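You operate a simulated robot arm through the tools that you are given. There is no shell and no other tool. Be economical: measure what you need, move in short steps, check, and stop when the job is done.

Carry out the task below with a simulated robot arm. There is one attempt and no reset: what you move stays moved.

JOB
Put the tall carton marked "64" from the top of the black table on the belt behind engine two and the tall carton labelled "50" on the top of the purple table. Take the blue marker and put it on top of the grey filter. Stack the green box marked "597" from the top of the black table on top of the green box labelled "405". Put the small carton that says "1" from the top of the purple table in the big blue tray. Count the cups on the top of the orange bench, then put as many of the injectors from the top of the orange bench on the top of the grey stand. Stack the red box labelled "829" from the top of the cream table on top of the red box marked "903". Stack the oil filter marked "4120" from the top of the yellow table on top of the oil filter marked "4208". Put the black elbow on top of the blue box on the top of the yellow table. Put the steel pulley on top of the brown dirty air filter on the middle of the green bench. Do these in any order. Set down upright: tall carton, injector, black elbow.

Only the result counts: the job must be done as asked and must still hold three seconds after the hand-in. Knocking over, shifting, dropping, spilling or breaking anything else fails it.

ROBOT AND FRAMES
A 5-joint arm with a two-finger parallel gripper on a trunk, on a base that drives. Base frame: it is fixed to the floor where the robot stands at the start and does not move with it; the origin is under the middle of the robot, x ahead of it, y to its left, z up; the surface under the hand at the start is at about z = 85. Readings come in cm, rad, newtons and seconds.
It reaches about 113.4 cm from its shoulder. Its first joint turns from -2.601 to 2.601 rad. Places, roughly: belt behind engine two [-170, -30, 30]; big blue tray (26x19x5 cm) [270, -260, 90]; black elbow (7x4x7 cm) [100, -900, 90]; blue box [125, -900, 100]; blue marker (3x3x14 cm) [80, -10, 90]; cup [250, -575, 75]; dirty air filter [75, 1300, 75]; green box [75, -25, 100]; grey filter [250, -475, 75]; injector [250, -500, 100]; oil filter [75, -900, 100]; red box [25, -425, 100]; small carton [250, -225, 75]; steel pulley (8x8x4 cm) [50, 1080, 70]; tall carton [75, -25, 100]; top of the grey stand [270, -360, 90]; top of the purple table [250, -260, 80]. Payload 1.57 kg.
The tool frame sits at the grasp point between the pads (the TCP): z along the fingers, y along the line on which they close. The tips reach 3 cm beyond it. The gripper opens to 11 cm. The fingers are 2.4 cm wide and 1.2 cm thick; the gripper's body (4.8 by 11.2 cm) begins 7.8 cm behind the TCP.
Orientation is told as [roll, pitch, yaw] about the base's x, y, z axes, in that order, counted from this pose: with the fingers straight down and closing along the base's y, the tool's x points along the base's -x, its y along +y and its z along -z.

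CONTROLS
- The arm moves only by the tool arm_command. Its argument "motion" is a list of rows, each a list of 7 numbers: the shift along the tool's x, y, z in cm, then the turn, a rotation vector about the tool's x, y, z in rad, then the closure, from 0 (fully open) to 1 (shut). In form: [[tx, ty, tz, wx, wy, wz, hand], ...]. A call has 1 to 10 rows; each row is the pose to reach, as a shift and turn from the pose commanded when the call began, along the tool's axes at that moment. Each row takes 0.2 s and may step no farther than 5 cm and 0.15 rad from the row before; otherwise, or with a gripper value out of range, the whole call is refused. A pose out of reach is approached as far as the arm can. The call stops where the force on the tool passes 40 N (or 10 N more than at its start, if that is more) or the arm is blocked; 0.2 s more then pass. The fingers move at their own pace (about 15.3 cm/s each) and stop on an object; they squeeze with about 37 N. The grip force told is the motor's: it shows also when the fingers shut on nothing. Time passes only in rows, and 0.2 s behind the last, so rows that repeat a pose let the fingers close. It gives the time, the measured TCP pose, the force on the tool (base axes), the opening and the grip force at its end, in the units of the frame above (readings bear some noise), with the torque about the TCP (base axes, N m) and any sound that the robot's microphone picked up.
- Cameras (640 x 400 px; columns grow to the right, rows downward): "scene" is now at [2.87, 12.86, 190.68]; the picture's right is [-0.62, -0.79, 0.00], its down [-0.60, 0.47, -0.65] and it looks along [0.51, -0.40, -0.76] (base axes); focal length 273 px, centre (320, 200). "wrist" rides on the gripper at [7, 1.6, -14.1] in the tool frame; the picture's right is [-0.23, 0.97, 0.00], its down [-0.86, -0.20, -0.48] and it looks along [-0.47, -0.11, 0.88] (tool axes); focal length 222 px, centre (320, 200). There is no depth. A picture from a camera that has moved, and an enlarged one, comes with that camera's place and axes in the base frame and with its lens. The place of the scene camera against the robot may be out by one fixed shift of up to 1.8 cm in any direction.
- capture(camera): a new picture of that camera. It takes no simulated time.
- lift_body(by): slides the trunk up (or, below 0, down) by that many cm; the arm and the scene camera ride with it, the base frame stays. It gives what a move gives, with no picture.
- roll_base(legs): drives the robot by 1 to 6 legs, each [ahead, turn to the left] in cm and rad, along the robot's own axes; the way and the turn of a leg run together, so that a leg with both is an arc; at most 150 cm and 3.142 rad a leg. The arm and the cameras ride along, it lands a little off, and it stops where it bumps. It gives what a move gives.
- turn_head(pan, tilt): turns the head with the scene camera to pan (to the left, within 2.705 rad either way) and tilt (down, from -0.506 to 1.204), counted from straight ahead of the robot. It gives what a move gives.
- close_up(camera, box): a new picture of the part [left, top, right, bottom] of that camera's present view, enlarged. It takes no simulated time.
- finish_job(): hands the job in; it is judged then, once.

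Go step by step. Nothing tells you exact positions but the pictures and the camera data: compare them with the known pose of the tool, close in by small moves and look again before you grip or let go. The budget is 567 turns and 360 pictures, counting those below and the enlarged ones. Unless the task says otherwise, let go and move clear before handing in, and close with one line.

The tools are called after "Request:" by a JSON object that holds its "fn" and its "kwargs". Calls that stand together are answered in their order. arm_command: Moves the arm, as the interface text tells. Its arguments: {"type":"object","properties":{"motion":{"type":"array","items":{"type":"array","items":{"type":"number"}}}},"required":["motion"]} The other tools are called the same way: lift_body (by) slides the trunk up or down; roll_base (legs) drives the base; turn_head (pan, tilt) turns the head that bears the scene camera; capture (camera) takes a picture; close_up (camera, box) takes an enlarged picture of a part of a camera's view; finish_job () hands the job in.

At the start:

```text
time: 0.0
position: [66.98, -11.3, 118.97]
tcp_rot: [-0.001, -0.001, -0.008]
wrist_force: [-0.5, 0.0, -0.2]
moment: [-0.01, -0.02, 0.01]
gripper_width: 11.01
grip_force: 0.0
trunk travel left (down, up): [-92.4, 4.6]
robot x, y, heading: [0.1, 0.88, -0.001]
head pan, tilt: [-0.668, 0.86]
```

scene: 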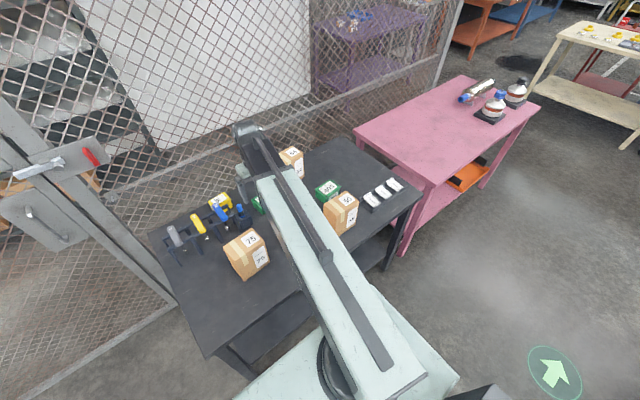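
wrist: 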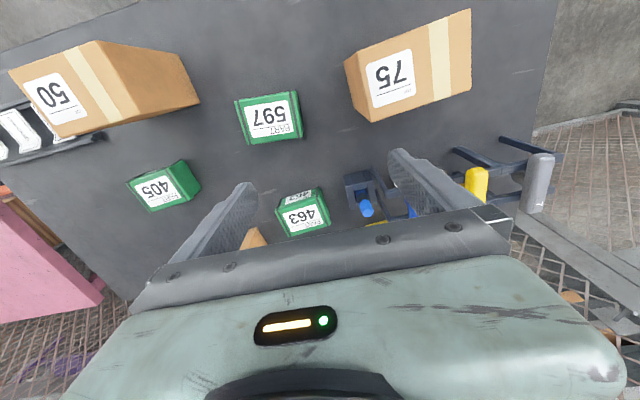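

I see the black table with the cartons, green boxes and a marker rack, and a fence beyond it. First I look around to learn the layout.

Request:
{"fn": "turn_head", "kwargs": {"pan": -0.9, "tilt": 0.35}}

Request:
{"fn": "capture", "kwargs": {"camera": "scene"}}

Request:
{"fn": "turn_head", "kwargs": {"pan": -2.3, "tilt": 0.4}}

Request:
{"fn": "capture", "kwargs": {"camera": "scene"}}

Request:
{"fn": "turn_head", "kwargs": {"pan": 2.3, "tilt": 0.4}}

Request:
{"fn": "capture", "kwargs": {"camera": "scene"}}

Request:
{"fn": "turn_head", "kwargs": {"pan": 0.8, "tilt": 0.4}}

Request:
{"fn": "capture", "kwargs": {"camera": "scene"}}

```text
time: 0.9
position: [66.99, -11.3, 118.99]
tcp_rot: [0.001, -0.001, -0.009]
wrist_force: [-0.4, 1.4, 0.3]
moment: [0.01, 0.01, -0.01]
gripper_width: 11.0
grip_force: 0.0
trunk travel left (down, up): [-92.4, 4.6]
robot x, y, heading: [0.15, 0.98, 0.001]
head pan, tilt: [-0.901, 0.351]
```

```text
357 pictures are left
camera scene: at [2.57, 10.38, 195.12], right [-0.78, -0.62, 0.0], down [-0.21, 0.27, -0.94], along [0.58, -0.73, -0.34], focal length 273 px, centre (320, 200)
```

scene: 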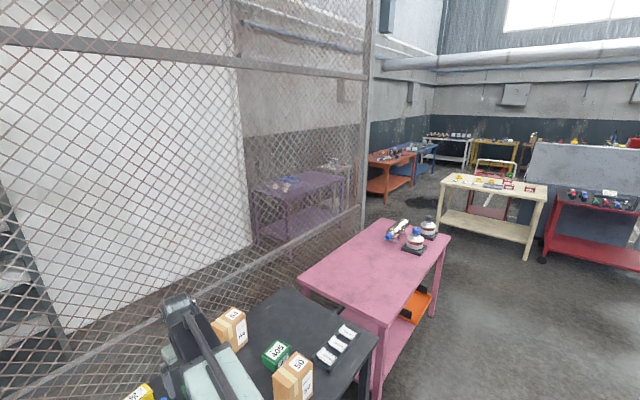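

```text
time: 2.5
position: [67.01, -11.39, 118.97]
tcp_rot: [-0.002, 0.0, -0.009]
wrist_force: [0.0, -0.3, 0.1]
moment: [0.01, -0.03, -0.02]
gripper_width: 10.98
grip_force: 0.1
trunk travel left (down, up): [-92.4, 4.6]
robot x, y, heading: [0.16, 0.55, -0.001]
head pan, tilt: [-2.3, 0.4]
```

```text
356 pictures are left
camera scene: at [-9.39, 10.75, 194.67], right [-0.75, 0.67, 0.0], down [0.26, 0.29, -0.92], along [-0.61, -0.69, -0.39], focal length 273 px, centre (320, 200)
```

scene: 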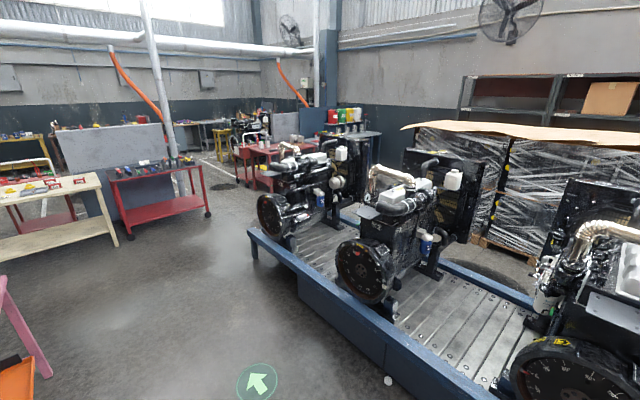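

```text
time: 6.1
position: [66.97, -11.42, 119.1]
tcp_rot: [0.0, 0.0, -0.009]
wrist_force: [0.3, -0.4, 0.3]
moment: [-0.02, -0.01, 0.04]
gripper_width: 11.0
grip_force: 0.1
trunk travel left (down, up): [-92.4, 4.6]
robot x, y, heading: [0.08, 0.82, 0.003]
head pan, tilt: [2.3, 0.4]
```

```text
355 pictures are left
camera scene: at [-9.4, 24.57, 194.67], right [0.74, 0.67, 0.0], down [0.26, -0.29, -0.92], along [-0.61, 0.69, -0.39], focal length 273 px, centre (320, 200)
```

scene: 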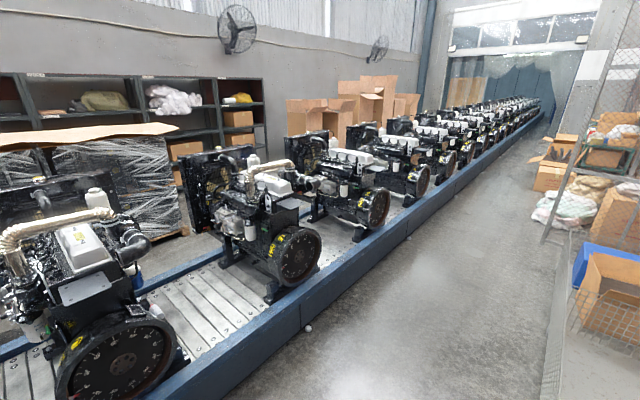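

```text
time: 7.7
position: [66.95, -11.37, 119.07]
tcp_rot: [-0.001, 0.0, -0.009]
wrist_force: [0.0, 0.4, 0.8]
moment: [0.0, -0.03, 0.0]
gripper_width: 11.02
grip_force: 0.1
trunk travel left (down, up): [-92.4, 4.6]
robot x, y, heading: [0.16, 0.49, 0.001]
head pan, tilt: [0.799, 0.4]
```

```text
354 pictures are left
camera scene: at [3.22, 24.32, 194.67], right [0.72, -0.7, 0.0], down [-0.27, -0.28, -0.92], along [0.64, 0.66, -0.39], focal length 273 px, centre (320, 200)
```

scene: 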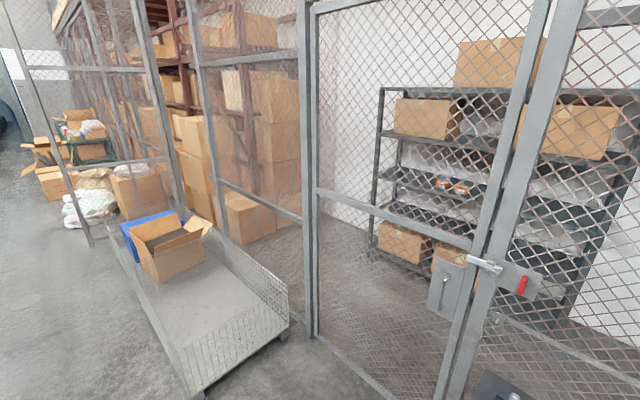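

The main aisle is open behind the fence and pink table; the engines on the belt are behind me. I now examine the black table closely with the wrist camera.

Request:
{"fn": "close_up", "kwargs": {"camera": "wrist", "box": [0, 0, 640, 260]}}

Request:
{"fn": "turn_head", "kwargs": {"pan": -0.35, "tilt": 0.8}}

Request:
{"fn": "capture", "kwargs": {"camera": "scene"}}

```text
1.00 times, centred on (320, 130) of wrist (not enlarged: the box is as wide or as high as the picture)
camera zoom: at [60.07, -9.69, 133.32], right [0.24, 0.97, 0.0], down [0.85, -0.21, 0.48], along [0.47, -0.11, -0.88], focal length 222 px, centre (320, 270)
```

zoom: 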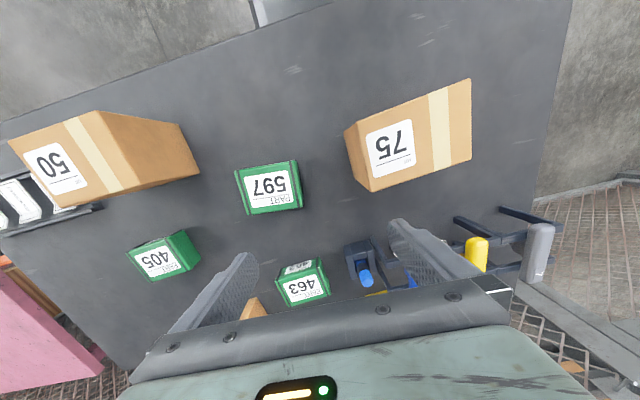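

```text
time: 9.1
position: [66.88, -11.25, 119.04]
tcp_rot: [0.0, 0.002, -0.008]
wrist_force: [0.0, 0.3, 0.5]
moment: [-0.01, 0.01, 0.0]
gripper_width: 11.0
grip_force: 0.1
trunk travel left (down, up): [-92.4, 4.6]
robot x, y, heading: [-0.03, 0.91, 0.001]
head pan, tilt: [-0.351, 0.799]
```

```text
352 pictures are left
camera scene: at [4.36, 14.91, 191.16], right [-0.34, -0.94, 0.0], down [-0.67, 0.25, -0.7], along [0.66, -0.24, -0.72], focal length 273 px, centre (320, 200)
```

scene: 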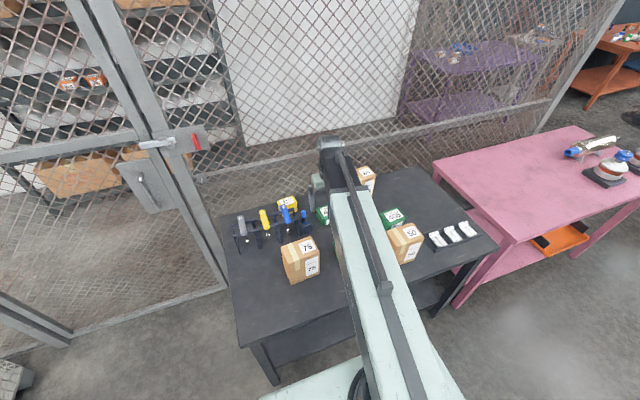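

Box 597 appears near (65,-20), about 11 cm along y and 8 cm along x; I move above it for a closer look.

Request:
{"fn": "arm_command", "kwargs": {"motion": [[1, -3, 3, 0, 0, 0, 0], [2, -6, 6, 0, 0, 0, 0], [2.4, -9.2, 10, 0, 0, 0, 0], [2.4, -9.2, 10, 0, 0, 0, 0]]}}

Request:
{"fn": "capture", "kwargs": {"camera": "wrist"}}

```text
refused: row 3 steps farther than a row can; nothing moved
```

```text
351 pictures are left
camera wrist: at [60.07, -9.69, 133.32], right [0.24, 0.97, 0.0], down [0.85, -0.21, 0.48], along [0.47, -0.11, -0.88], focal length 222 px, centre (320, 200)
```

wrist: 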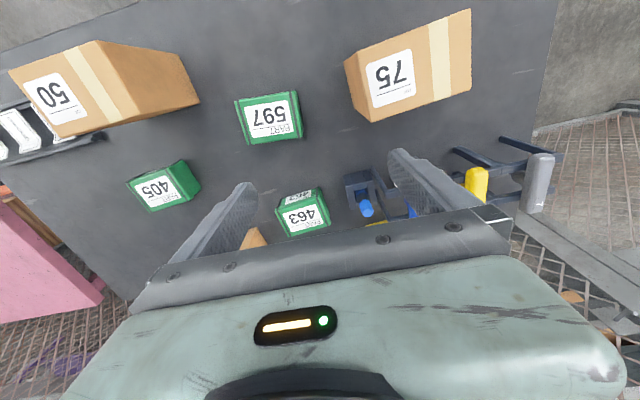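

Request:
{"fn": "arm_command", "kwargs": {"motion": [[0.8, -3, 3, 0, 0, 0, 0], [1.6, -6, 6, 0, 0, 0, 0], [2.4, -9, 9, 0, 0, 0, 0], [2.4, -9.2, 11, 0, 0, 0, 0]]}}

Request:
{"fn": "capture", "kwargs": {"camera": "wrist"}}

```text
time: 10.1
position: [64.66, -20.75, 119.06]
tcp_rot: [0.0, 0.0, -0.008]
wrist_force: [-0.1, -0.2, -0.5]
moment: [0.03, 0.0, 0.02]
gripper_width: 11.03
grip_force: 0.0
out of reach, approached as far as the arm can: row 1, 2, 3, 4
trunk travel left (down, up): [-92.4, 4.6]
robot x, y, heading: [-0.08, 0.75, -0.0]
head pan, tilt: [-0.351, 0.799]
```

```text
350 pictures are left
camera wrist: at [57.74, -19.03, 133.31], right [0.24, 0.97, 0.0], down [0.85, -0.21, 0.48], along [0.46, -0.11, -0.88], focal length 222 px, centre (320, 200)
```

wrist: 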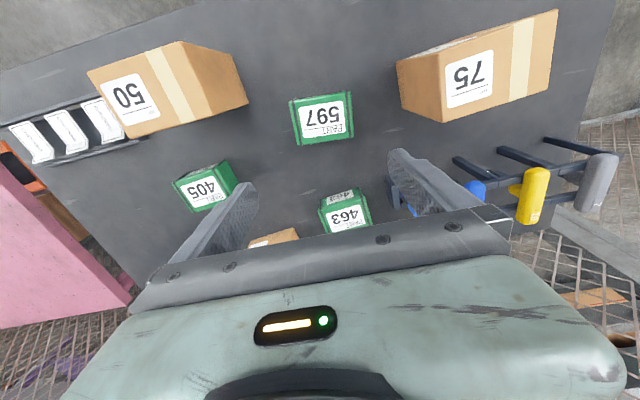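

The arm can't go lower at this trunk height, so I slide the trunk down a bit and re-look.

Request:
{"fn": "lift_body", "kwargs": {"by": -13}}

Request:
{"fn": "capture", "kwargs": {"camera": "wrist"}}

Request:
{"fn": "capture", "kwargs": {"camera": "scene"}}

```text
time: 11.7
position: [64.62, -20.63, 106.08]
tcp_rot: [0.0, 0.002, -0.008]
wrist_force: [-1.4, -0.8, -0.8]
moment: [0.01, -0.01, 0.01]
gripper_width: 11.02
grip_force: 0.0
trunk travel left (down, up): [-79.4, 17.6]
robot x, y, heading: [0.11, 1.06, 0.003]
head pan, tilt: [-0.351, 0.799]
```

```text
349 pictures are left
camera wrist: at [57.75, -18.94, 120.33], right [0.24, 0.97, 0.0], down [0.85, -0.21, 0.48], along [0.47, -0.11, -0.88], focal length 222 px, centre (320, 200)
```

wrist: 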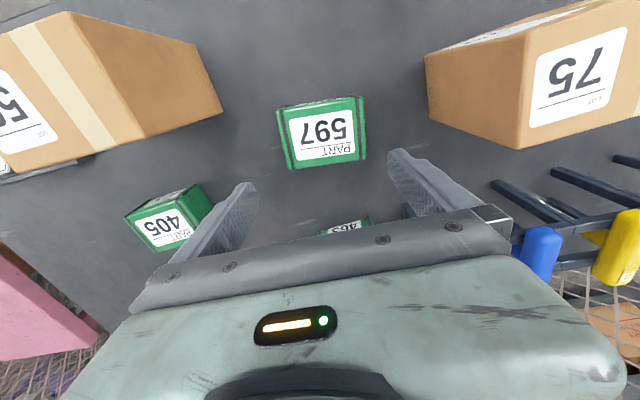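

```text
348 pictures are left
camera scene: at [4.34, 14.9, 178.16], right [-0.34, -0.94, 0.0], down [-0.67, 0.25, -0.7], along [0.66, -0.24, -0.72], focal length 273 px, centre (320, 200)
```

scene: 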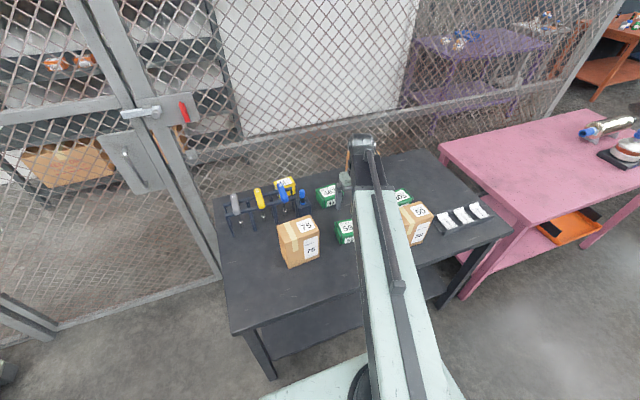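

Box 597's centre is about (64.4,-20.0), yaw about -0.1 rad, top z≈90. I spin the gripper about 95° so the fingers close across its short side.

Request:
{"fn": "arm_command", "kwargs": {"motion": [[0, 0, 0, 0, 0, 0.15, 0], [0, 0, 0, 0, 0, 0.3, 0], [0, 0, 0, 0, 0, 0.45, 0], [0, 0, 0, 0, 0, 0.6, 0], [0, 0, 0, 0, 0, 0.75, 0], [0, 0, 0, 0, 0, 0.9, 0], [0, 0, 0, 0, 0, 1.05, 0], [0, 0, 0, 0, 0, 1.2, 0], [0, 0, 0, 0, 0, 1.35, 0], [0.2, 0.6, 0, 0, 0, 1.5, 0]]}}

Request:
{"fn": "arm_command", "kwargs": {"motion": [[0, 0, 0, 0, 0, 0.1, 0], [0, 0, 0, 0, 0, 0.16, 0], [0, 0, 0, 0, 0, 0.16, 0]]}}

Request:
{"fn": "capture", "kwargs": {"camera": "wrist"}}

```text
time: 13.9
position: [64.55, -19.88, 105.99]
tcp_rot: [0.0, 0.0, -1.512]
wrist_force: [-0.5, -0.3, -0.6]
moment: [-0.04, 0.0, 0.0]
gripper_width: 11.01
grip_force: 0.1
trunk travel left (down, up): [-79.4, 17.6]
robot x, y, heading: [0.01, 0.78, -0.0]
head pan, tilt: [-0.351, 0.799]
```

```text
time: 14.7
position: [64.39, -20.06, 105.96]
tcp_rot: [-0.001, -0.002, -1.669]
wrist_force: [0.4, -0.1, 0.0]
moment: [0.01, 0.0, 0.02]
gripper_width: 10.99
grip_force: 0.0
trunk travel left (down, up): [-79.4, 17.6]
robot x, y, heading: [0.05, 0.66, -0.003]
head pan, tilt: [-0.351, 0.799]
```

```text
347 pictures are left
camera wrist: at [66.81, -13.26, 120.32], right [0.95, -0.32, 0.0], down [-0.28, -0.83, 0.48], along [-0.15, -0.45, -0.88], focal length 222 px, centre (320, 200)
```

wrist: 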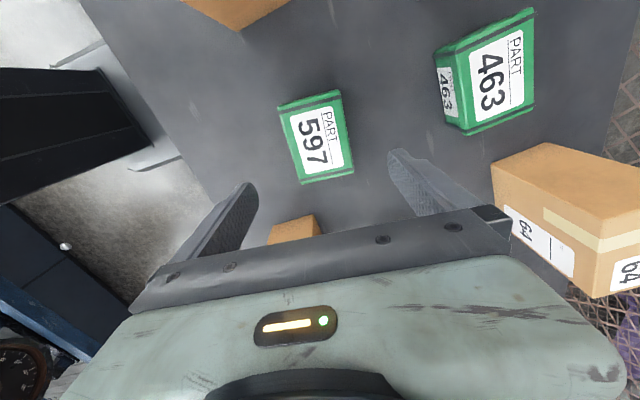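

The fingers straddle 597 well; I lower onto it by trunk and grip.

Request:
{"fn": "lift_body", "kwargs": {"by": -16.8}}

Request:
{"fn": "capture", "kwargs": {"camera": "wrist"}}

```text
time: 16.6
position: [64.51, -20.03, 89.45]
tcp_rot: [0.001, -0.001, -1.669]
wrist_force: [-0.2, 1.0, -0.7]
moment: [0.0, 0.0, 0.01]
gripper_width: 10.99
grip_force: 0.1
trunk travel left (down, up): [-62.6, 34.4]
robot x, y, heading: [-0.14, 1.03, 0.001]
head pan, tilt: [-0.351, 0.799]
```

```text
346 pictures are left
camera wrist: at [66.8, -13.26, 103.52], right [0.95, -0.32, 0.0], down [-0.28, -0.83, 0.48], along [-0.15, -0.45, -0.88], focal length 222 px, centre (320, 200)
```

wrist: 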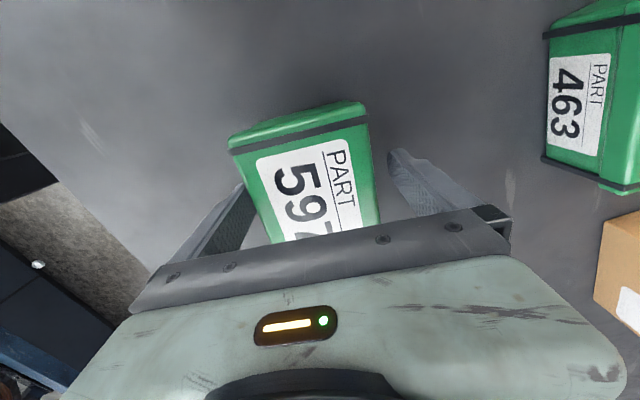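

Request:
{"fn": "arm_command", "kwargs": {"motion": [[0, 0, 0.4, 0, 0, 0, 0.3], [0, 0, 0.4, 0, 0, 0, 0.6], [0, 0, 0.4, 0, 0, 0, 0.8], [0, 0, 0.4, 0, 0, 0, 0.8]]}}

Request:
{"fn": "capture", "kwargs": {"camera": "wrist"}}

```text
time: 17.6
position: [64.45, -19.98, 89.34]
tcp_rot: [0.0, 0.001, -1.67]
wrist_force: [0.9, 0.5, 3.2]
moment: [0.01, 0.04, 0.06]
gripper_width: 7.98
grip_force: 37.2
out of reach, approached as far as the arm can: row 1, 2, 3, 4
trunk travel left (down, up): [-62.6, 34.4]
robot x, y, heading: [0.36, 0.7, 0.004]
head pan, tilt: [-0.351, 0.799]
```

```text
345 pictures are left
camera wrist: at [66.79, -13.25, 103.53], right [0.95, -0.32, 0.0], down [-0.28, -0.83, 0.48], along [-0.15, -0.45, -0.88], focal length 222 px, centre (320, 200)
```

wrist: 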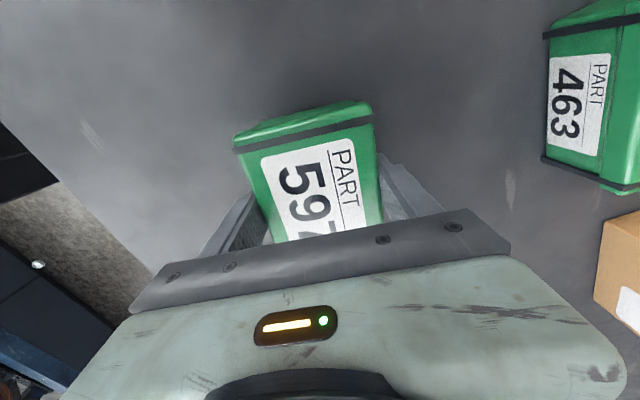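

Held (8.0 cm wide). I lift and carry it toward box 405 near (71,-46).

Request:
{"fn": "lift_body", "kwargs": {"by": 18}}

Request:
{"fn": "arm_command", "kwargs": {"motion": [[-2, 3.5, 0, 0, 0, 0, 0.8], [-5, 6.5, 0, 0, 0, 0, 0.8], [-9.5, 8, 0, 0, 0, 0, 0.8], [-14, 9, 0, 0, 0, 0, 0.8], [-17.5, 9.5, 0, 0, 0, 0, 0.8], [-20, 9.5, 0, 0, 0, 0, 0.8], [-20, 9.5, 0, 0, 0, 0, 0.8]]}}

Request:
{"fn": "capture", "kwargs": {"camera": "wrist"}}

Request:
{"fn": "capture", "kwargs": {"camera": "scene"}}

```text
time: 19.6
position: [64.47, -20.04, 107.25]
tcp_rot: [0.0, 0.0, -1.668]
wrist_force: [0.5, 0.3, -3.9]
moment: [0.03, -0.03, -0.03]
gripper_width: 7.97
grip_force: 37.0
trunk travel left (down, up): [-80.6, 16.4]
robot x, y, heading: [0.02, 0.64, 0.004]
head pan, tilt: [-0.351, 0.799]
```

```text
time: 21.2
position: [71.88, -40.83, 107.26]
tcp_rot: [0.0, 0.0, -1.668]
wrist_force: [0.1, 0.2, -3.9]
moment: [0.02, 0.02, -0.01]
gripper_width: 7.98
grip_force: 37.2
trunk travel left (down, up): [-80.6, 16.4]
robot x, y, heading: [0.1, 1.03, 0.003]
head pan, tilt: [-0.351, 0.799]
```

```text
344 pictures are left
camera wrist: at [74.25, -34.09, 121.49], right [0.95, -0.32, 0.0], down [-0.28, -0.83, 0.48], along [-0.15, -0.45, -0.88], focal length 222 px, centre (320, 200)
```

wrist: 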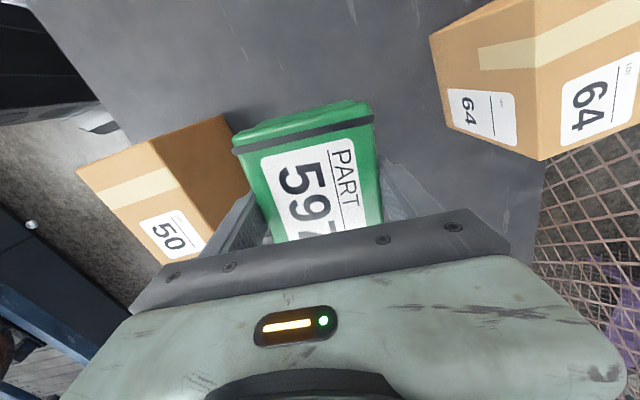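

```text
343 pictures are left
camera scene: at [4.41, 14.85, 179.36], right [-0.34, -0.94, 0.0], down [-0.67, 0.25, -0.7], along [0.65, -0.24, -0.72], focal length 273 px, centre (320, 200)
```

scene: 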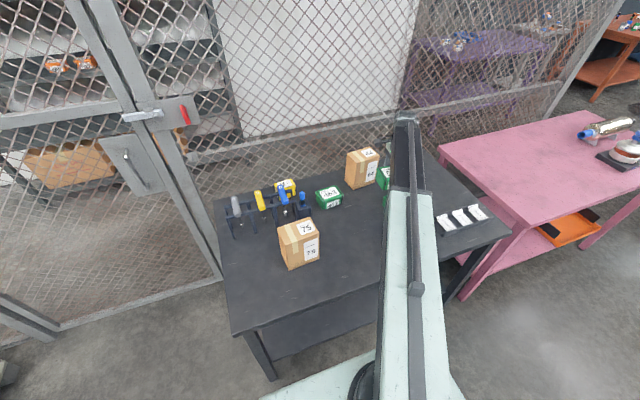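

The hand hides 405, so I pass beyond it to see it in the upper part of the wrist view.

Request:
{"fn": "arm_command", "kwargs": {"motion": [[-4.5, 0, 0, 0, 0, 0, 0.8], [-9, 0, 0, 0, 0, 0, 0.8], [-13.5, 0, 0, 0, 0, 0, 0.8], [-18, 0, 0, 0, 0, 0, 0.8], [-18, 0, 0, 0, 0, 0, 0.8]]}}

Request:
{"fn": "capture", "kwargs": {"camera": "wrist"}}

```text
time: 22.4
position: [70.35, -58.84, 107.24]
tcp_rot: [0.0, 0.001, -1.668]
wrist_force: [-0.3, 0.2, -4.7]
moment: [0.03, 0.01, 0.03]
gripper_width: 7.97
grip_force: 37.0
trunk travel left (down, up): [-80.6, 16.4]
robot x, y, heading: [-0.1, 0.8, 0.003]
head pan, tilt: [-0.351, 0.799]
```

```text
342 pictures are left
camera wrist: at [72.75, -52.08, 121.48], right [0.95, -0.32, 0.0], down [-0.28, -0.83, 0.48], along [-0.15, -0.45, -0.88], focal length 222 px, centre (320, 200)
```

wrist: 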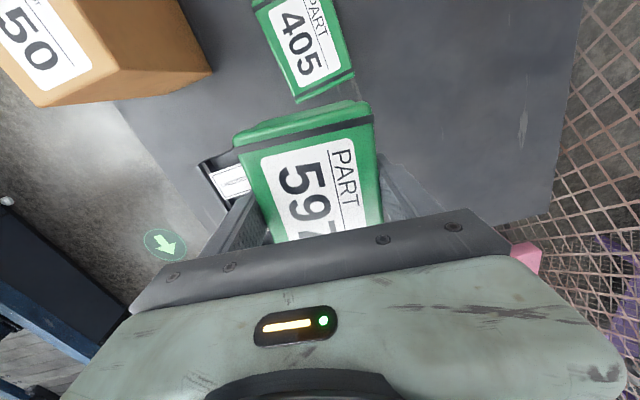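

Request:
{"fn": "arm_command", "kwargs": {"motion": [[-4, 0, 0, 0, 0, 0, 0.8], [-7, 0, 0, 0, 0, 0, 0.8], [-7, 0, 0, 0, 0, 0, 0.8]]}}

Request:
{"fn": "capture", "kwargs": {"camera": "wrist"}}

```text
time: 23.2
position: [67.39, -63.72, 107.32]
tcp_rot: [0.001, -0.001, -1.668]
wrist_force: [-0.2, -0.2, -4.3]
moment: [0.02, 0.02, -0.01]
gripper_width: 7.99
grip_force: 37.5
out of reach, approached as far as the arm can: row 1, 2, 3
trunk travel left (down, up): [-80.6, 16.4]
robot x, y, heading: [-0.01, 0.9, 0.003]
head pan, tilt: [-0.351, 0.799]
```

```text
341 pictures are left
camera wrist: at [69.72, -56.85, 121.48], right [0.95, -0.32, 0.0], down [-0.28, -0.83, 0.48], along [-0.15, -0.45, -0.88], focal length 222 px, centre (320, 200)
```

wrist: 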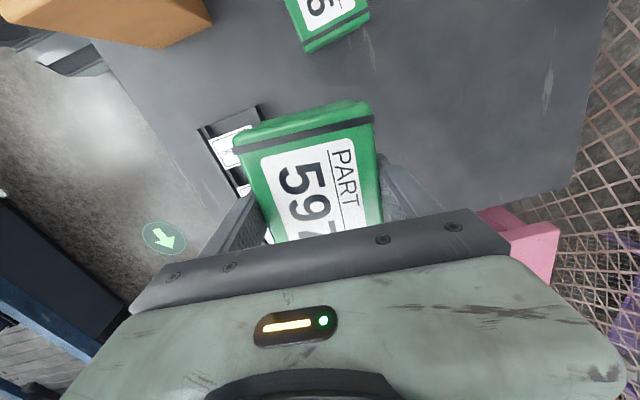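

Request:
{"fn": "arm_command", "kwargs": {"motion": [[4, 1, 0, 0, 0, 0, 0.8], [8, 2, 0, 0, 0, 0, 0.8], [10.5, 3, 0, 0, 0, 0, 0.8], [10.5, 3, 0, 0, 0, 0, 0.8]]}}

Request:
{"fn": "capture", "kwargs": {"camera": "wrist"}}

```text
time: 24.2
position: [71.25, -53.16, 107.22]
tcp_rot: [0.0, -0.001, -1.668]
wrist_force: [0.3, 0.4, -5.3]
moment: [-0.04, 0.0, 0.01]
gripper_width: 7.99
grip_force: 37.0
trunk travel left (down, up): [-80.6, 16.4]
robot x, y, heading: [-0.03, 1.03, 0.0]
head pan, tilt: [-0.351, 0.799]
```

```text
340 pictures are left
camera wrist: at [73.59, -46.46, 121.48], right [0.95, -0.32, 0.0], down [-0.28, -0.83, 0.48], along [-0.15, -0.45, -0.88], focal length 222 px, centre (320, 200)
```

wrist: 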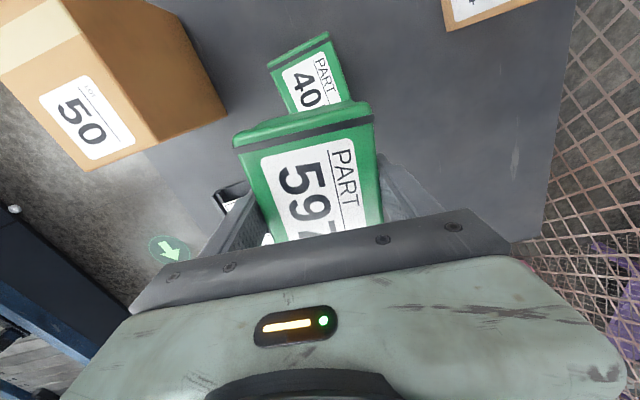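

405's centre is near (72.6,-47.5), yaw about +0.11. I align 597 above it and lower in stages.

Request:
{"fn": "arm_command", "kwargs": {"motion": [[3, 0.4, 0, 0, 0, -0.1, 0.8], [5.77, 0.78, 0, 0, 0, -0.2, 0.8], [5.77, 0.78, 0, 0, 0, -0.2, 0.8]]}}

Request:
{"fn": "lift_body", "kwargs": {"by": -10}}

Request:
{"fn": "capture", "kwargs": {"camera": "wrist"}}

Request:
{"fn": "close_up", "kwargs": {"camera": "scene", "box": [320, 120, 480, 220]}}

```text
time: 25.0
position: [72.47, -47.61, 107.2]
tcp_rot: [0.0, -0.001, -1.469]
wrist_force: [0.4, -0.2, -4.2]
moment: [0.02, -0.02, -0.01]
gripper_width: 7.98
grip_force: 37.0
trunk travel left (down, up): [-80.6, 16.4]
robot x, y, heading: [0.13, 0.47, 0.001]
head pan, tilt: [-0.351, 0.799]
```

```text
time: 26.3
position: [72.4, -47.67, 97.24]
tcp_rot: [0.001, 0.001, -1.469]
wrist_force: [0.0, -0.5, -5.1]
moment: [0.01, 0.03, -0.02]
gripper_width: 7.98
grip_force: 36.9
trunk travel left (down, up): [-70.6, 26.4]
robot x, y, heading: [-0.01, 1.02, -0.001]
head pan, tilt: [-0.351, 0.799]
```

```text
339 pictures are left
camera wrist: at [73.48, -40.59, 111.49], right [0.99, -0.13, 0.0], down [-0.11, -0.87, 0.48], along [-0.06, -0.47, -0.88], focal length 222 px, centre (320, 200)
```

wrist: 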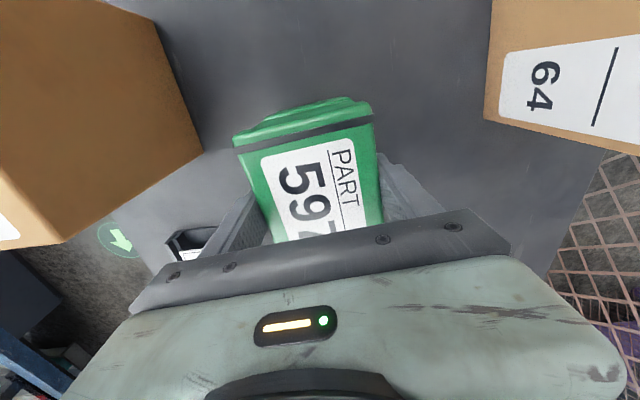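

```text
4.00 times, centred on (400, 170) of scene
camera zoom: at [4.4, 14.87, 169.36], right [-0.34, -0.94, 0.0], down [-0.67, 0.25, -0.7], along [0.65, -0.24, -0.72], focal length 1092 px, centre (0, 320)
```

zoom: 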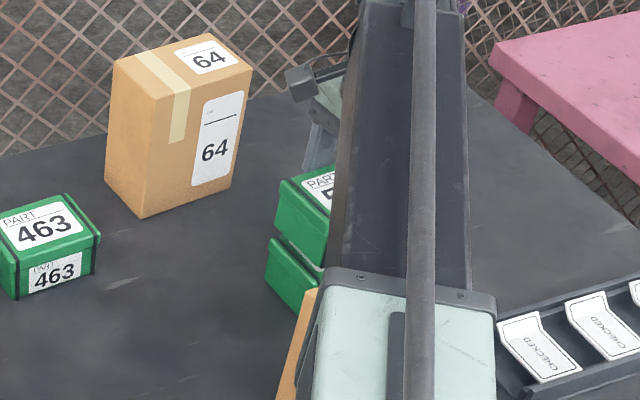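

Request:
{"fn": "lift_body", "kwargs": {"by": -2}}

Request:
{"fn": "close_up", "kwargs": {"camera": "scene", "box": [320, 100, 480, 200]}}

```text
time: 27.0
position: [72.41, -47.63, 95.25]
tcp_rot: [-0.001, 0.0, -1.47]
wrist_force: [-0.3, -0.5, -1.1]
moment: [-0.02, -0.07, 0.02]
gripper_width: 7.98
grip_force: 37.2
trunk travel left (down, up): [-68.6, 28.4]
robot x, y, heading: [-0.3, 0.52, 0.0]
head pan, tilt: [-0.351, 0.799]
```

```text
4.00 times, centred on (400, 150) of scene
camera zoom: at [4.36, 14.9, 167.36], right [-0.34, -0.94, 0.0], down [-0.67, 0.25, -0.7], along [0.65, -0.24, -0.72], focal length 1092 px, centre (0, 400)
```

zoom: 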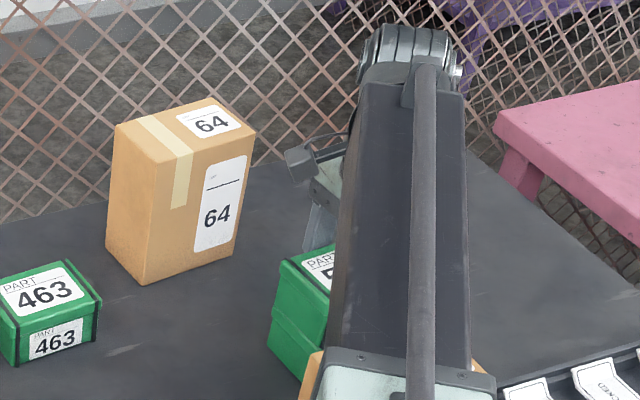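

Contact is made (load dropped to about 1 N). I release and raise.

Request:
{"fn": "lift_body", "kwargs": {"by": -0.15}}

Request:
{"fn": "arm_command", "kwargs": {"motion": [[0, 0, 0, 0, 0, 0, 0.6], [0, 0, 0, 0, 0, 0, 0.3], [0, 0, 0, 0, 0, 0, 0], [0, 0, 0, 0, 0, 0, 0]]}}

Request:
{"fn": "lift_body", "kwargs": {"by": 20}}

Request:
{"fn": "arm_command", "kwargs": {"motion": [[4, 1, 0, 0, 0, 0, 0], [8, 2, 0, 0, 0, 0, 0], [12, 3, 0, 0, 0, 0, 0], [16, 3.5, 0, 0, 0, 0, 0], [20, 4, 0, 0, 0, 0, 0], [24, 4, 0, 0, 0, 0, 0], [28, 4, 0, 0, 0, 0, 0], [28, 4, 0, 0, 0, 0, 0]]}}

Request:
{"fn": "capture", "kwargs": {"camera": "scene"}}

Request:
{"fn": "capture", "kwargs": {"camera": "wrist"}}

```text
time: 27.5
position: [72.5, -47.65, 95.32]
tcp_rot: [0.003, -0.002, -1.468]
wrist_force: [7.8, -5.1, 22.9]
moment: [0.68, 0.34, -0.1]
gripper_width: 8.01
grip_force: 37.1
trunk travel left (down, up): [-68.4, 28.6]
robot x, y, heading: [0.32, 0.48, 0.004]
head pan, tilt: [-0.351, 0.799]
```

```text
time: 28.5
position: [72.48, -47.68, 95.0]
tcp_rot: [0.0, 0.001, -1.467]
wrist_force: [0.0, 0.2, 0.2]
moment: [0.01, -0.01, 0.01]
gripper_width: 11.02
grip_force: 0.1
trunk travel left (down, up): [-68.4, 28.6]
robot x, y, heading: [-0.29, 0.73, -0.0]
head pan, tilt: [-0.351, 0.799]
```

```text
time: 30.7
position: [72.47, -47.59, 115.19]
tcp_rot: [0.0, 0.0, -1.467]
wrist_force: [-0.7, 0.9, -0.1]
moment: [0.0, -0.01, 0.03]
gripper_width: 10.98
grip_force: 0.0
trunk travel left (down, up): [-88.4, 8.6]
robot x, y, heading: [0.01, 0.69, 0.001]
head pan, tilt: [-0.351, 0.799]
```

```text
time: 32.5
position: [73.58, -19.55, 115.13]
tcp_rot: [0.001, 0.0, -1.469]
wrist_force: [0.4, -0.3, 0.5]
moment: [-0.03, 0.0, -0.02]
gripper_width: 11.01
grip_force: 0.0
trunk travel left (down, up): [-88.4, 8.6]
robot x, y, heading: [0.37, 0.82, 0.004]
head pan, tilt: [-0.351, 0.799]
```

```text
336 pictures are left
camera scene: at [4.37, 14.92, 187.21], right [-0.34, -0.94, 0.0], down [-0.67, 0.25, -0.7], along [0.65, -0.24, -0.72], focal length 273 px, centre (320, 200)
```

scene: 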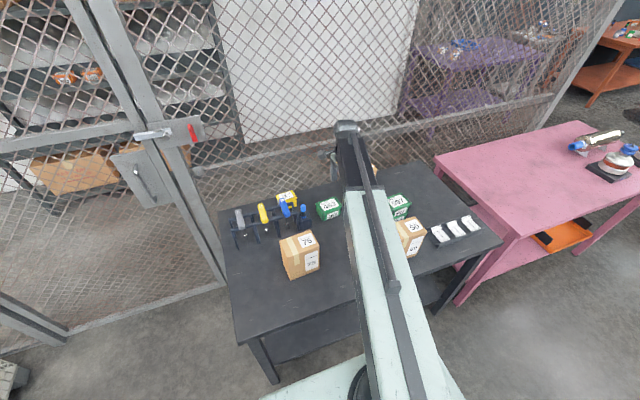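

```text
335 pictures are left
camera wrist: at [74.59, -12.42, 129.36], right [0.99, -0.13, 0.0], down [-0.11, -0.87, 0.48], along [-0.06, -0.47, -0.88], focal length 222 px, centre (320, 200)
```

wrist: 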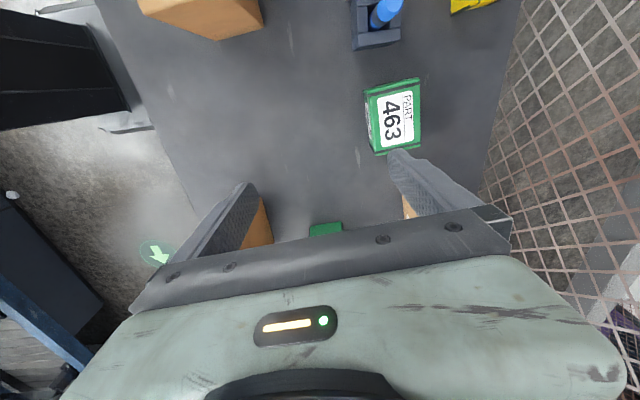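

597 sits on 405. Next is carton 64 at the far corner near (88,-42); I check the base's clearance from the table before driving closer.

Request:
{"fn": "turn_head", "kwargs": {"pan": 0.3, "tilt": 1.2}}

Request:
{"fn": "capture", "kwargs": {"camera": "scene"}}

Request:
{"fn": "turn_head", "kwargs": {"pan": -1.2, "tilt": 1.2}}

Request:
{"fn": "capture", "kwargs": {"camera": "scene"}}

```text
time: 33.5
position: [73.61, -19.51, 115.05]
tcp_rot: [0.0, -0.001, -1.469]
wrist_force: [0.1, 1.0, -0.2]
moment: [-0.01, 0.01, 0.03]
gripper_width: 11.0
grip_force: 0.0
trunk travel left (down, up): [-88.4, 8.6]
robot x, y, heading: [0.09, 0.79, 0.007]
head pan, tilt: [0.3, 1.201]
```

```text
334 pictures are left
camera scene: at [2.13, 19.33, 184.44], right [0.3, -0.96, 0.0], down [-0.89, -0.28, -0.36], along [0.35, 0.11, -0.93], focal length 273 px, centre (320, 200)
```

scene: 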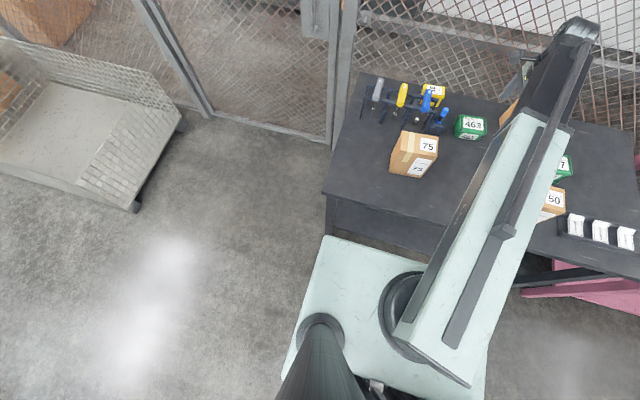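

```text
time: 35.1
position: [73.6, -19.42, 115.1]
tcp_rot: [0.0, 0.0, -1.466]
wrist_force: [-0.2, -0.9, 0.1]
moment: [-0.01, 0.01, -0.01]
gripper_width: 11.0
grip_force: 0.0
trunk travel left (down, up): [-88.4, 8.6]
robot x, y, heading: [-0.35, 0.91, 0.002]
head pan, tilt: [-1.201, 1.201]
```

```text
333 pictures are left
camera scene: at [-1.19, 12.46, 184.44], right [-0.93, -0.36, 0.0], down [-0.34, 0.87, -0.36], along [0.13, -0.34, -0.93], focal length 273 px, centre (320, 200)
```

scene: 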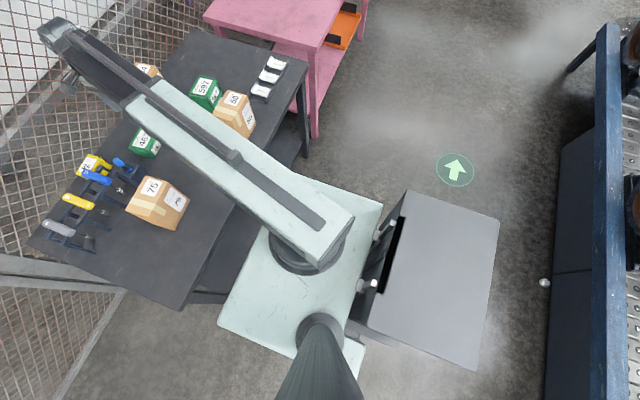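

The table edge runs at x≈42 and the deck's front at about x≈25, so I can creep 10 cm ahead for reach. Then I view carton 64.

Request:
{"fn": "roll_base", "kwargs": {"legs": [[10, 0]]}}

Request:
{"fn": "arm_command", "kwargs": {"motion": [[-4, 0.5, 0, 0, 0, -0.15, 0], [-8, 1, 0, 0, 0, -0.3, 0], [-12, 1, 0, 0, 0, -0.45, 0], [-16, 1, 0, 0, 0, -0.6, 0], [-20, 1, 0, 0, 0, -0.75, 0], [-20, 1, 0, 0, 0, -0.9, 0], [-20, 1, 0, 0, 0, -1.05, 0], [-20, 1, 0, 0, 0, -1.2, 0], [-20, 1, 0, 0, 0, -1.35, 0], [-20, 1, 0, 0, 0, -1.45, 0]]}}

Request:
{"fn": "capture", "kwargs": {"camera": "wrist"}}

```text
time: 36.2
position: [83.77, -19.65, 115.12]
tcp_rot: [-0.001, 0.0, -1.469]
wrist_force: [0.0, -1.0, -0.6]
moment: [0.03, 0.03, -0.05]
gripper_width: 10.99
grip_force: 0.0
trunk travel left (down, up): [-88.4, 8.6]
robot x, y, heading: [10.29, 0.97, -0.003]
head pan, tilt: [-1.201, 1.201]
```

```text
time: 38.5
position: [86.69, -39.32, 115.1]
tcp_rot: [0.001, 0.001, -0.019]
wrist_force: [-0.2, 0.5, 0.1]
moment: [-0.01, 0.02, 0.0]
gripper_width: 11.03
grip_force: 0.0
trunk travel left (down, up): [-88.4, 8.6]
robot x, y, heading: [9.9, 0.9, 0.002]
head pan, tilt: [-1.201, 1.201]
```

```text
332 pictures are left
camera wrist: at [79.77, -37.68, 129.37], right [0.24, 0.97, 0.0], down [0.85, -0.21, 0.48], along [0.46, -0.12, -0.88], focal length 222 px, centre (320, 200)
```

wrist: 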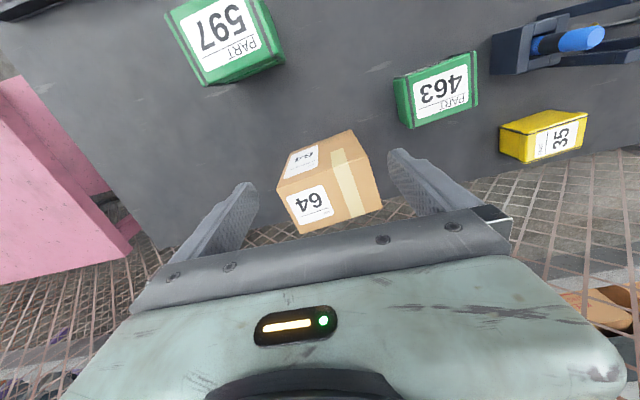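

Carton 64 is about 8.5×13.3×16 cm, centred near (94.4,-40.2), yaw +0.1. I spin the gripper to close across its short side and move above it.

Request:
{"fn": "arm_command", "kwargs": {"motion": [[-1, -0.1, 0, 0, 0, 0.15, 0], [-2, -0.2, 0, 0, 0, 0.3, 0], [-3, -0.3, 0, 0, 0, 0.45, 0], [-4, -0.4, 0, 0, 0, 0.6, 0], [-5, -0.5, 0, 0, 0, 0.75, 0], [-6, -0.6, 0, 0, 0, 0.9, 0], [-7, -0.7, 0, 0, 0, 1.05, 0], [-7.7, -0.75, 0, 0, 0, 1.2, 0], [-7.7, -0.75, 0, 0, 0, 1.35, 0], [-7.7, -0.75, 0, 0, 0, 1.45, 0]]}}

Request:
{"fn": "capture", "kwargs": {"camera": "wrist"}}

Request:
{"fn": "turn_head", "kwargs": {"pan": 0.3, "tilt": 1.2}}

Request:
{"fn": "capture", "kwargs": {"camera": "scene"}}

```text
time: 40.6
position: [94.33, -40.29, 115.12]
tcp_rot: [0.0, -0.003, -1.473]
wrist_force: [-0.6, -0.5, -0.2]
moment: [-0.03, -0.01, 0.0]
gripper_width: 10.99
grip_force: 0.0
trunk travel left (down, up): [-88.4, 8.6]
robot x, y, heading: [10.22, 1.02, -0.003]
head pan, tilt: [-1.201, 1.201]
```

```text
331 pictures are left
camera wrist: at [95.29, -33.25, 129.36], right [0.99, -0.13, 0.0], down [-0.11, -0.87, 0.48], along [-0.06, -0.47, -0.88], focal length 222 px, centre (320, 200)
```

wrist: 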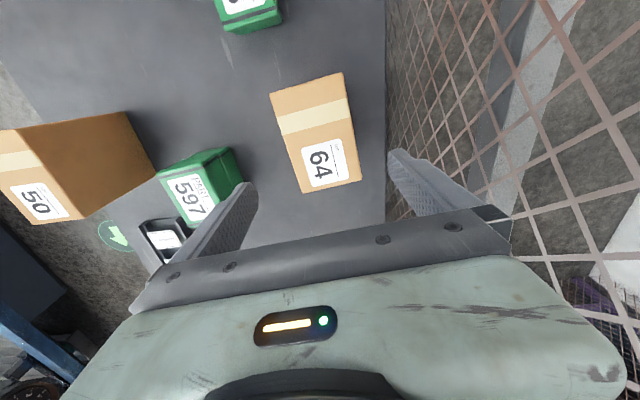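

```text
time: 42.2
position: [94.27, -40.34, 115.07]
tcp_rot: [0.0, -0.001, -1.469]
wrist_force: [0.2, -0.3, -0.9]
moment: [-0.04, -0.01, 0.0]
gripper_width: 11.0
grip_force: 0.0
trunk travel left (down, up): [-88.4, 8.6]
robot x, y, heading: [10.0, 0.66, 0.007]
head pan, tilt: [0.3, 1.201]
```

```text
330 pictures are left
camera scene: at [12.19, 19.33, 184.44], right [0.3, -0.96, 0.0], down [-0.89, -0.28, -0.36], along [0.35, 0.11, -0.93], focal length 273 px, centre (320, 200)
```

scene: 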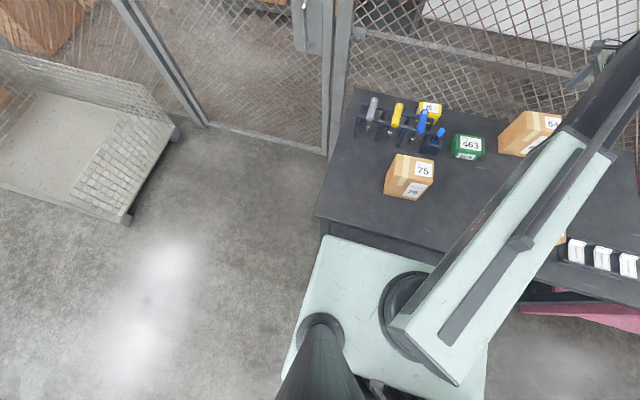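

Aligned over carton 64; I lower 20 cm and grip.

Request:
{"fn": "lift_body", "kwargs": {"by": -20}}

Request:
{"fn": "arm_command", "kwargs": {"motion": [[0, 0, 0, 0, 0, 0, 0.3], [0, 0, 0, 0, 0, 0, 0.6], [0, 0, 0, 0, 0, 0, 0.8], [0, 0, 0, 0, 0, 0, 0.8]]}}

Request:
{"fn": "capture", "kwargs": {"camera": "wrist"}}

```text
time: 44.4
position: [94.33, -40.35, 94.97]
tcp_rot: [0.0, -0.001, -1.469]
wrist_force: [-0.2, -0.4, -0.6]
moment: [-0.03, 0.0, -0.02]
gripper_width: 11.0
grip_force: 0.0
trunk travel left (down, up): [-68.4, 28.6]
robot x, y, heading: [10.13, 0.55, -0.001]
head pan, tilt: [0.3, 1.201]
```

```text
time: 45.4
position: [94.28, -40.39, 95.12]
tcp_rot: [0.001, 0.001, -1.47]
wrist_force: [6.9, -1.0, 6.7]
moment: [-0.36, 0.01, 0.14]
gripper_width: 8.58
grip_force: 37.3
trunk travel left (down, up): [-68.4, 28.6]
robot x, y, heading: [10.32, 0.54, -0.004]
head pan, tilt: [0.3, 1.201]
```

```text
329 pictures are left
camera wrist: at [95.29, -33.22, 109.37], right [0.99, -0.13, 0.0], down [-0.11, -0.87, 0.48], along [-0.06, -0.47, -0.88], focal length 222 px, centre (320, 200)
```

wrist: 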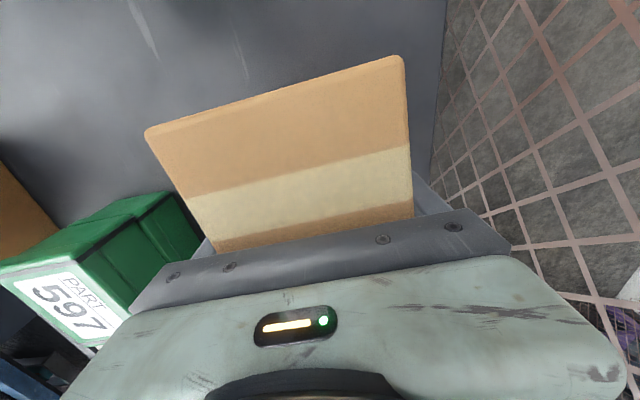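

Gripped. I lift to the top and take a look at the weight and the belt behind.

Request:
{"fn": "lift_body", "kwargs": {"by": 28}}

Request:
{"fn": "roll_base", "kwargs": {"legs": [[-25, 0]]}}

Request:
{"fn": "turn_head", "kwargs": {"pan": 2.7, "tilt": 0.75}}

Request:
{"fn": "capture", "kwargs": {"camera": "scene"}}

Request:
{"fn": "turn_head", "kwargs": {"pan": -2.4, "tilt": 0.75}}

Request:
{"fn": "capture", "kwargs": {"camera": "scene"}}

```text
time: 48.2
position: [94.37, -40.27, 122.92]
tcp_rot: [-0.002, 0.0, -1.47]
wrist_force: [0.6, -0.3, -9.9]
moment: [-0.07, 0.04, -0.02]
gripper_width: 8.57
grip_force: 36.5
trunk travel left (down, up): [-96.4, 0.6]
robot x, y, heading: [10.06, 0.85, 0.0]
head pan, tilt: [0.3, 1.201]
```

```text
time: 50.0
position: [69.76, -40.24, 123.1]
tcp_rot: [0.0, -0.001, -1.469]
wrist_force: [-1.2, 0.8, -10.3]
moment: [-0.03, 0.02, 0.01]
gripper_width: 8.51
grip_force: 36.6
trunk travel left (down, up): [-96.4, 0.6]
robot x, y, heading: [-14.78, 0.97, 0.007]
head pan, tilt: [0.3, 1.201]
```

```text
time: 52.2
position: [69.82, -40.41, 123.02]
tcp_rot: [-0.003, -0.002, -1.469]
wrist_force: [-0.4, 0.1, -10.5]
moment: [-0.02, 0.01, 0.01]
gripper_width: 8.57
grip_force: 37.0
trunk travel left (down, up): [-96.4, 0.6]
robot x, y, heading: [-14.42, 0.61, 0.005]
head pan, tilt: [2.7, 0.75]
```

```text
328 pictures are left
camera scene: at [-25.05, 21.11, 195.63], right [0.43, 0.9, 0.0], down [0.62, -0.29, -0.73], along [-0.66, 0.31, -0.68], focal length 273 px, centre (320, 200)
```

scene: 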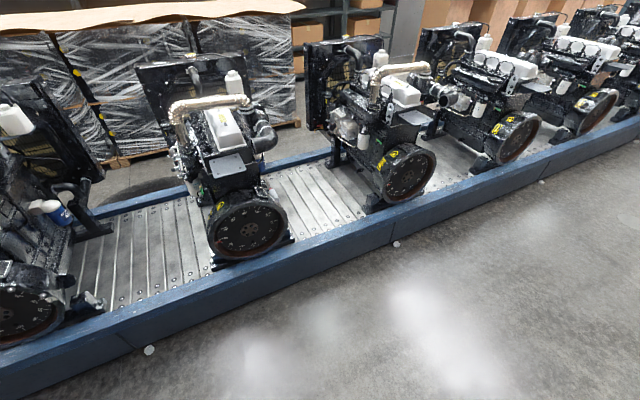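

```text
time: 56.2
position: [69.72, -40.25, 123.02]
tcp_rot: [-0.002, -0.001, -1.469]
wrist_force: [0.9, 0.2, -10.2]
moment: [-0.08, 0.03, 0.02]
gripper_width: 8.55
grip_force: 37.1
trunk travel left (down, up): [-96.4, 0.6]
robot x, y, heading: [-14.43, 0.83, 0.004]
head pan, tilt: [-2.4, 0.75]
```

```text
327 pictures are left
camera scene: at [-23.66, 11.97, 195.62], right [-0.68, 0.74, 0.0], down [0.5, 0.46, -0.73], along [-0.54, -0.49, -0.68], focal length 273 px, centre (320, 200)
```

scene: 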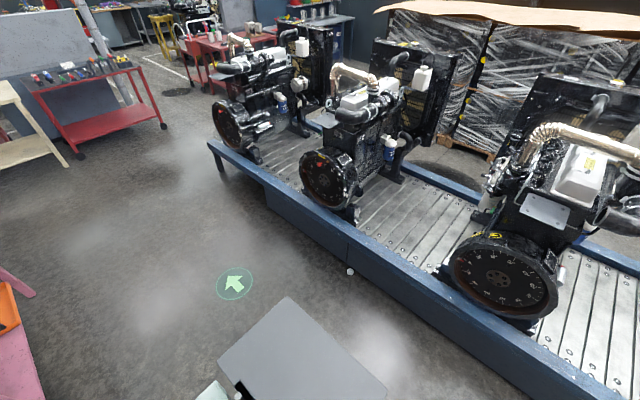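

Place [-170,-30,30] projects onto the belt gap between the middle and right engines; I zoom in to check engine markings.

Request:
{"fn": "close_up", "kwargs": {"camera": "scene", "box": [200, 30, 440, 180]}}

Request:
{"fn": "close_up", "kwargs": {"camera": "scene", "box": [300, 150, 620, 350]}}

```text
2.67 times, centred on (320, 105) of scene
camera zoom: at [-23.66, 11.97, 195.62], right [-0.68, 0.74, 0.0], down [0.5, 0.46, -0.73], along [-0.54, -0.49, -0.68], focal length 728 px, centre (320, 453)
```

zoom: 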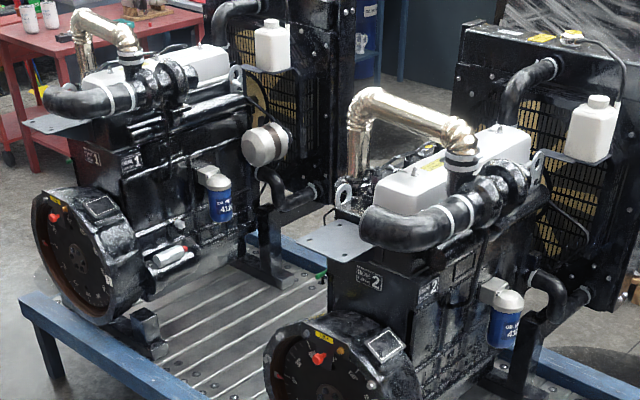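

```text
2.00 times, centred on (460, 250) of scene
camera zoom: at [-23.66, 11.97, 195.62], right [-0.68, 0.74, 0.0], down [0.5, 0.46, -0.73], along [-0.54, -0.49, -0.68], focal length 546 px, centre (40, 100)
```

zoom: 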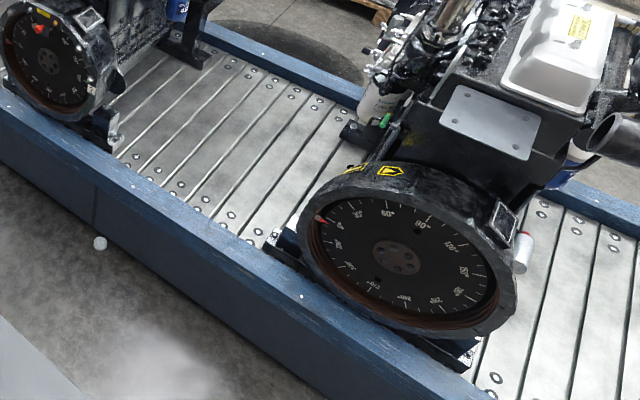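

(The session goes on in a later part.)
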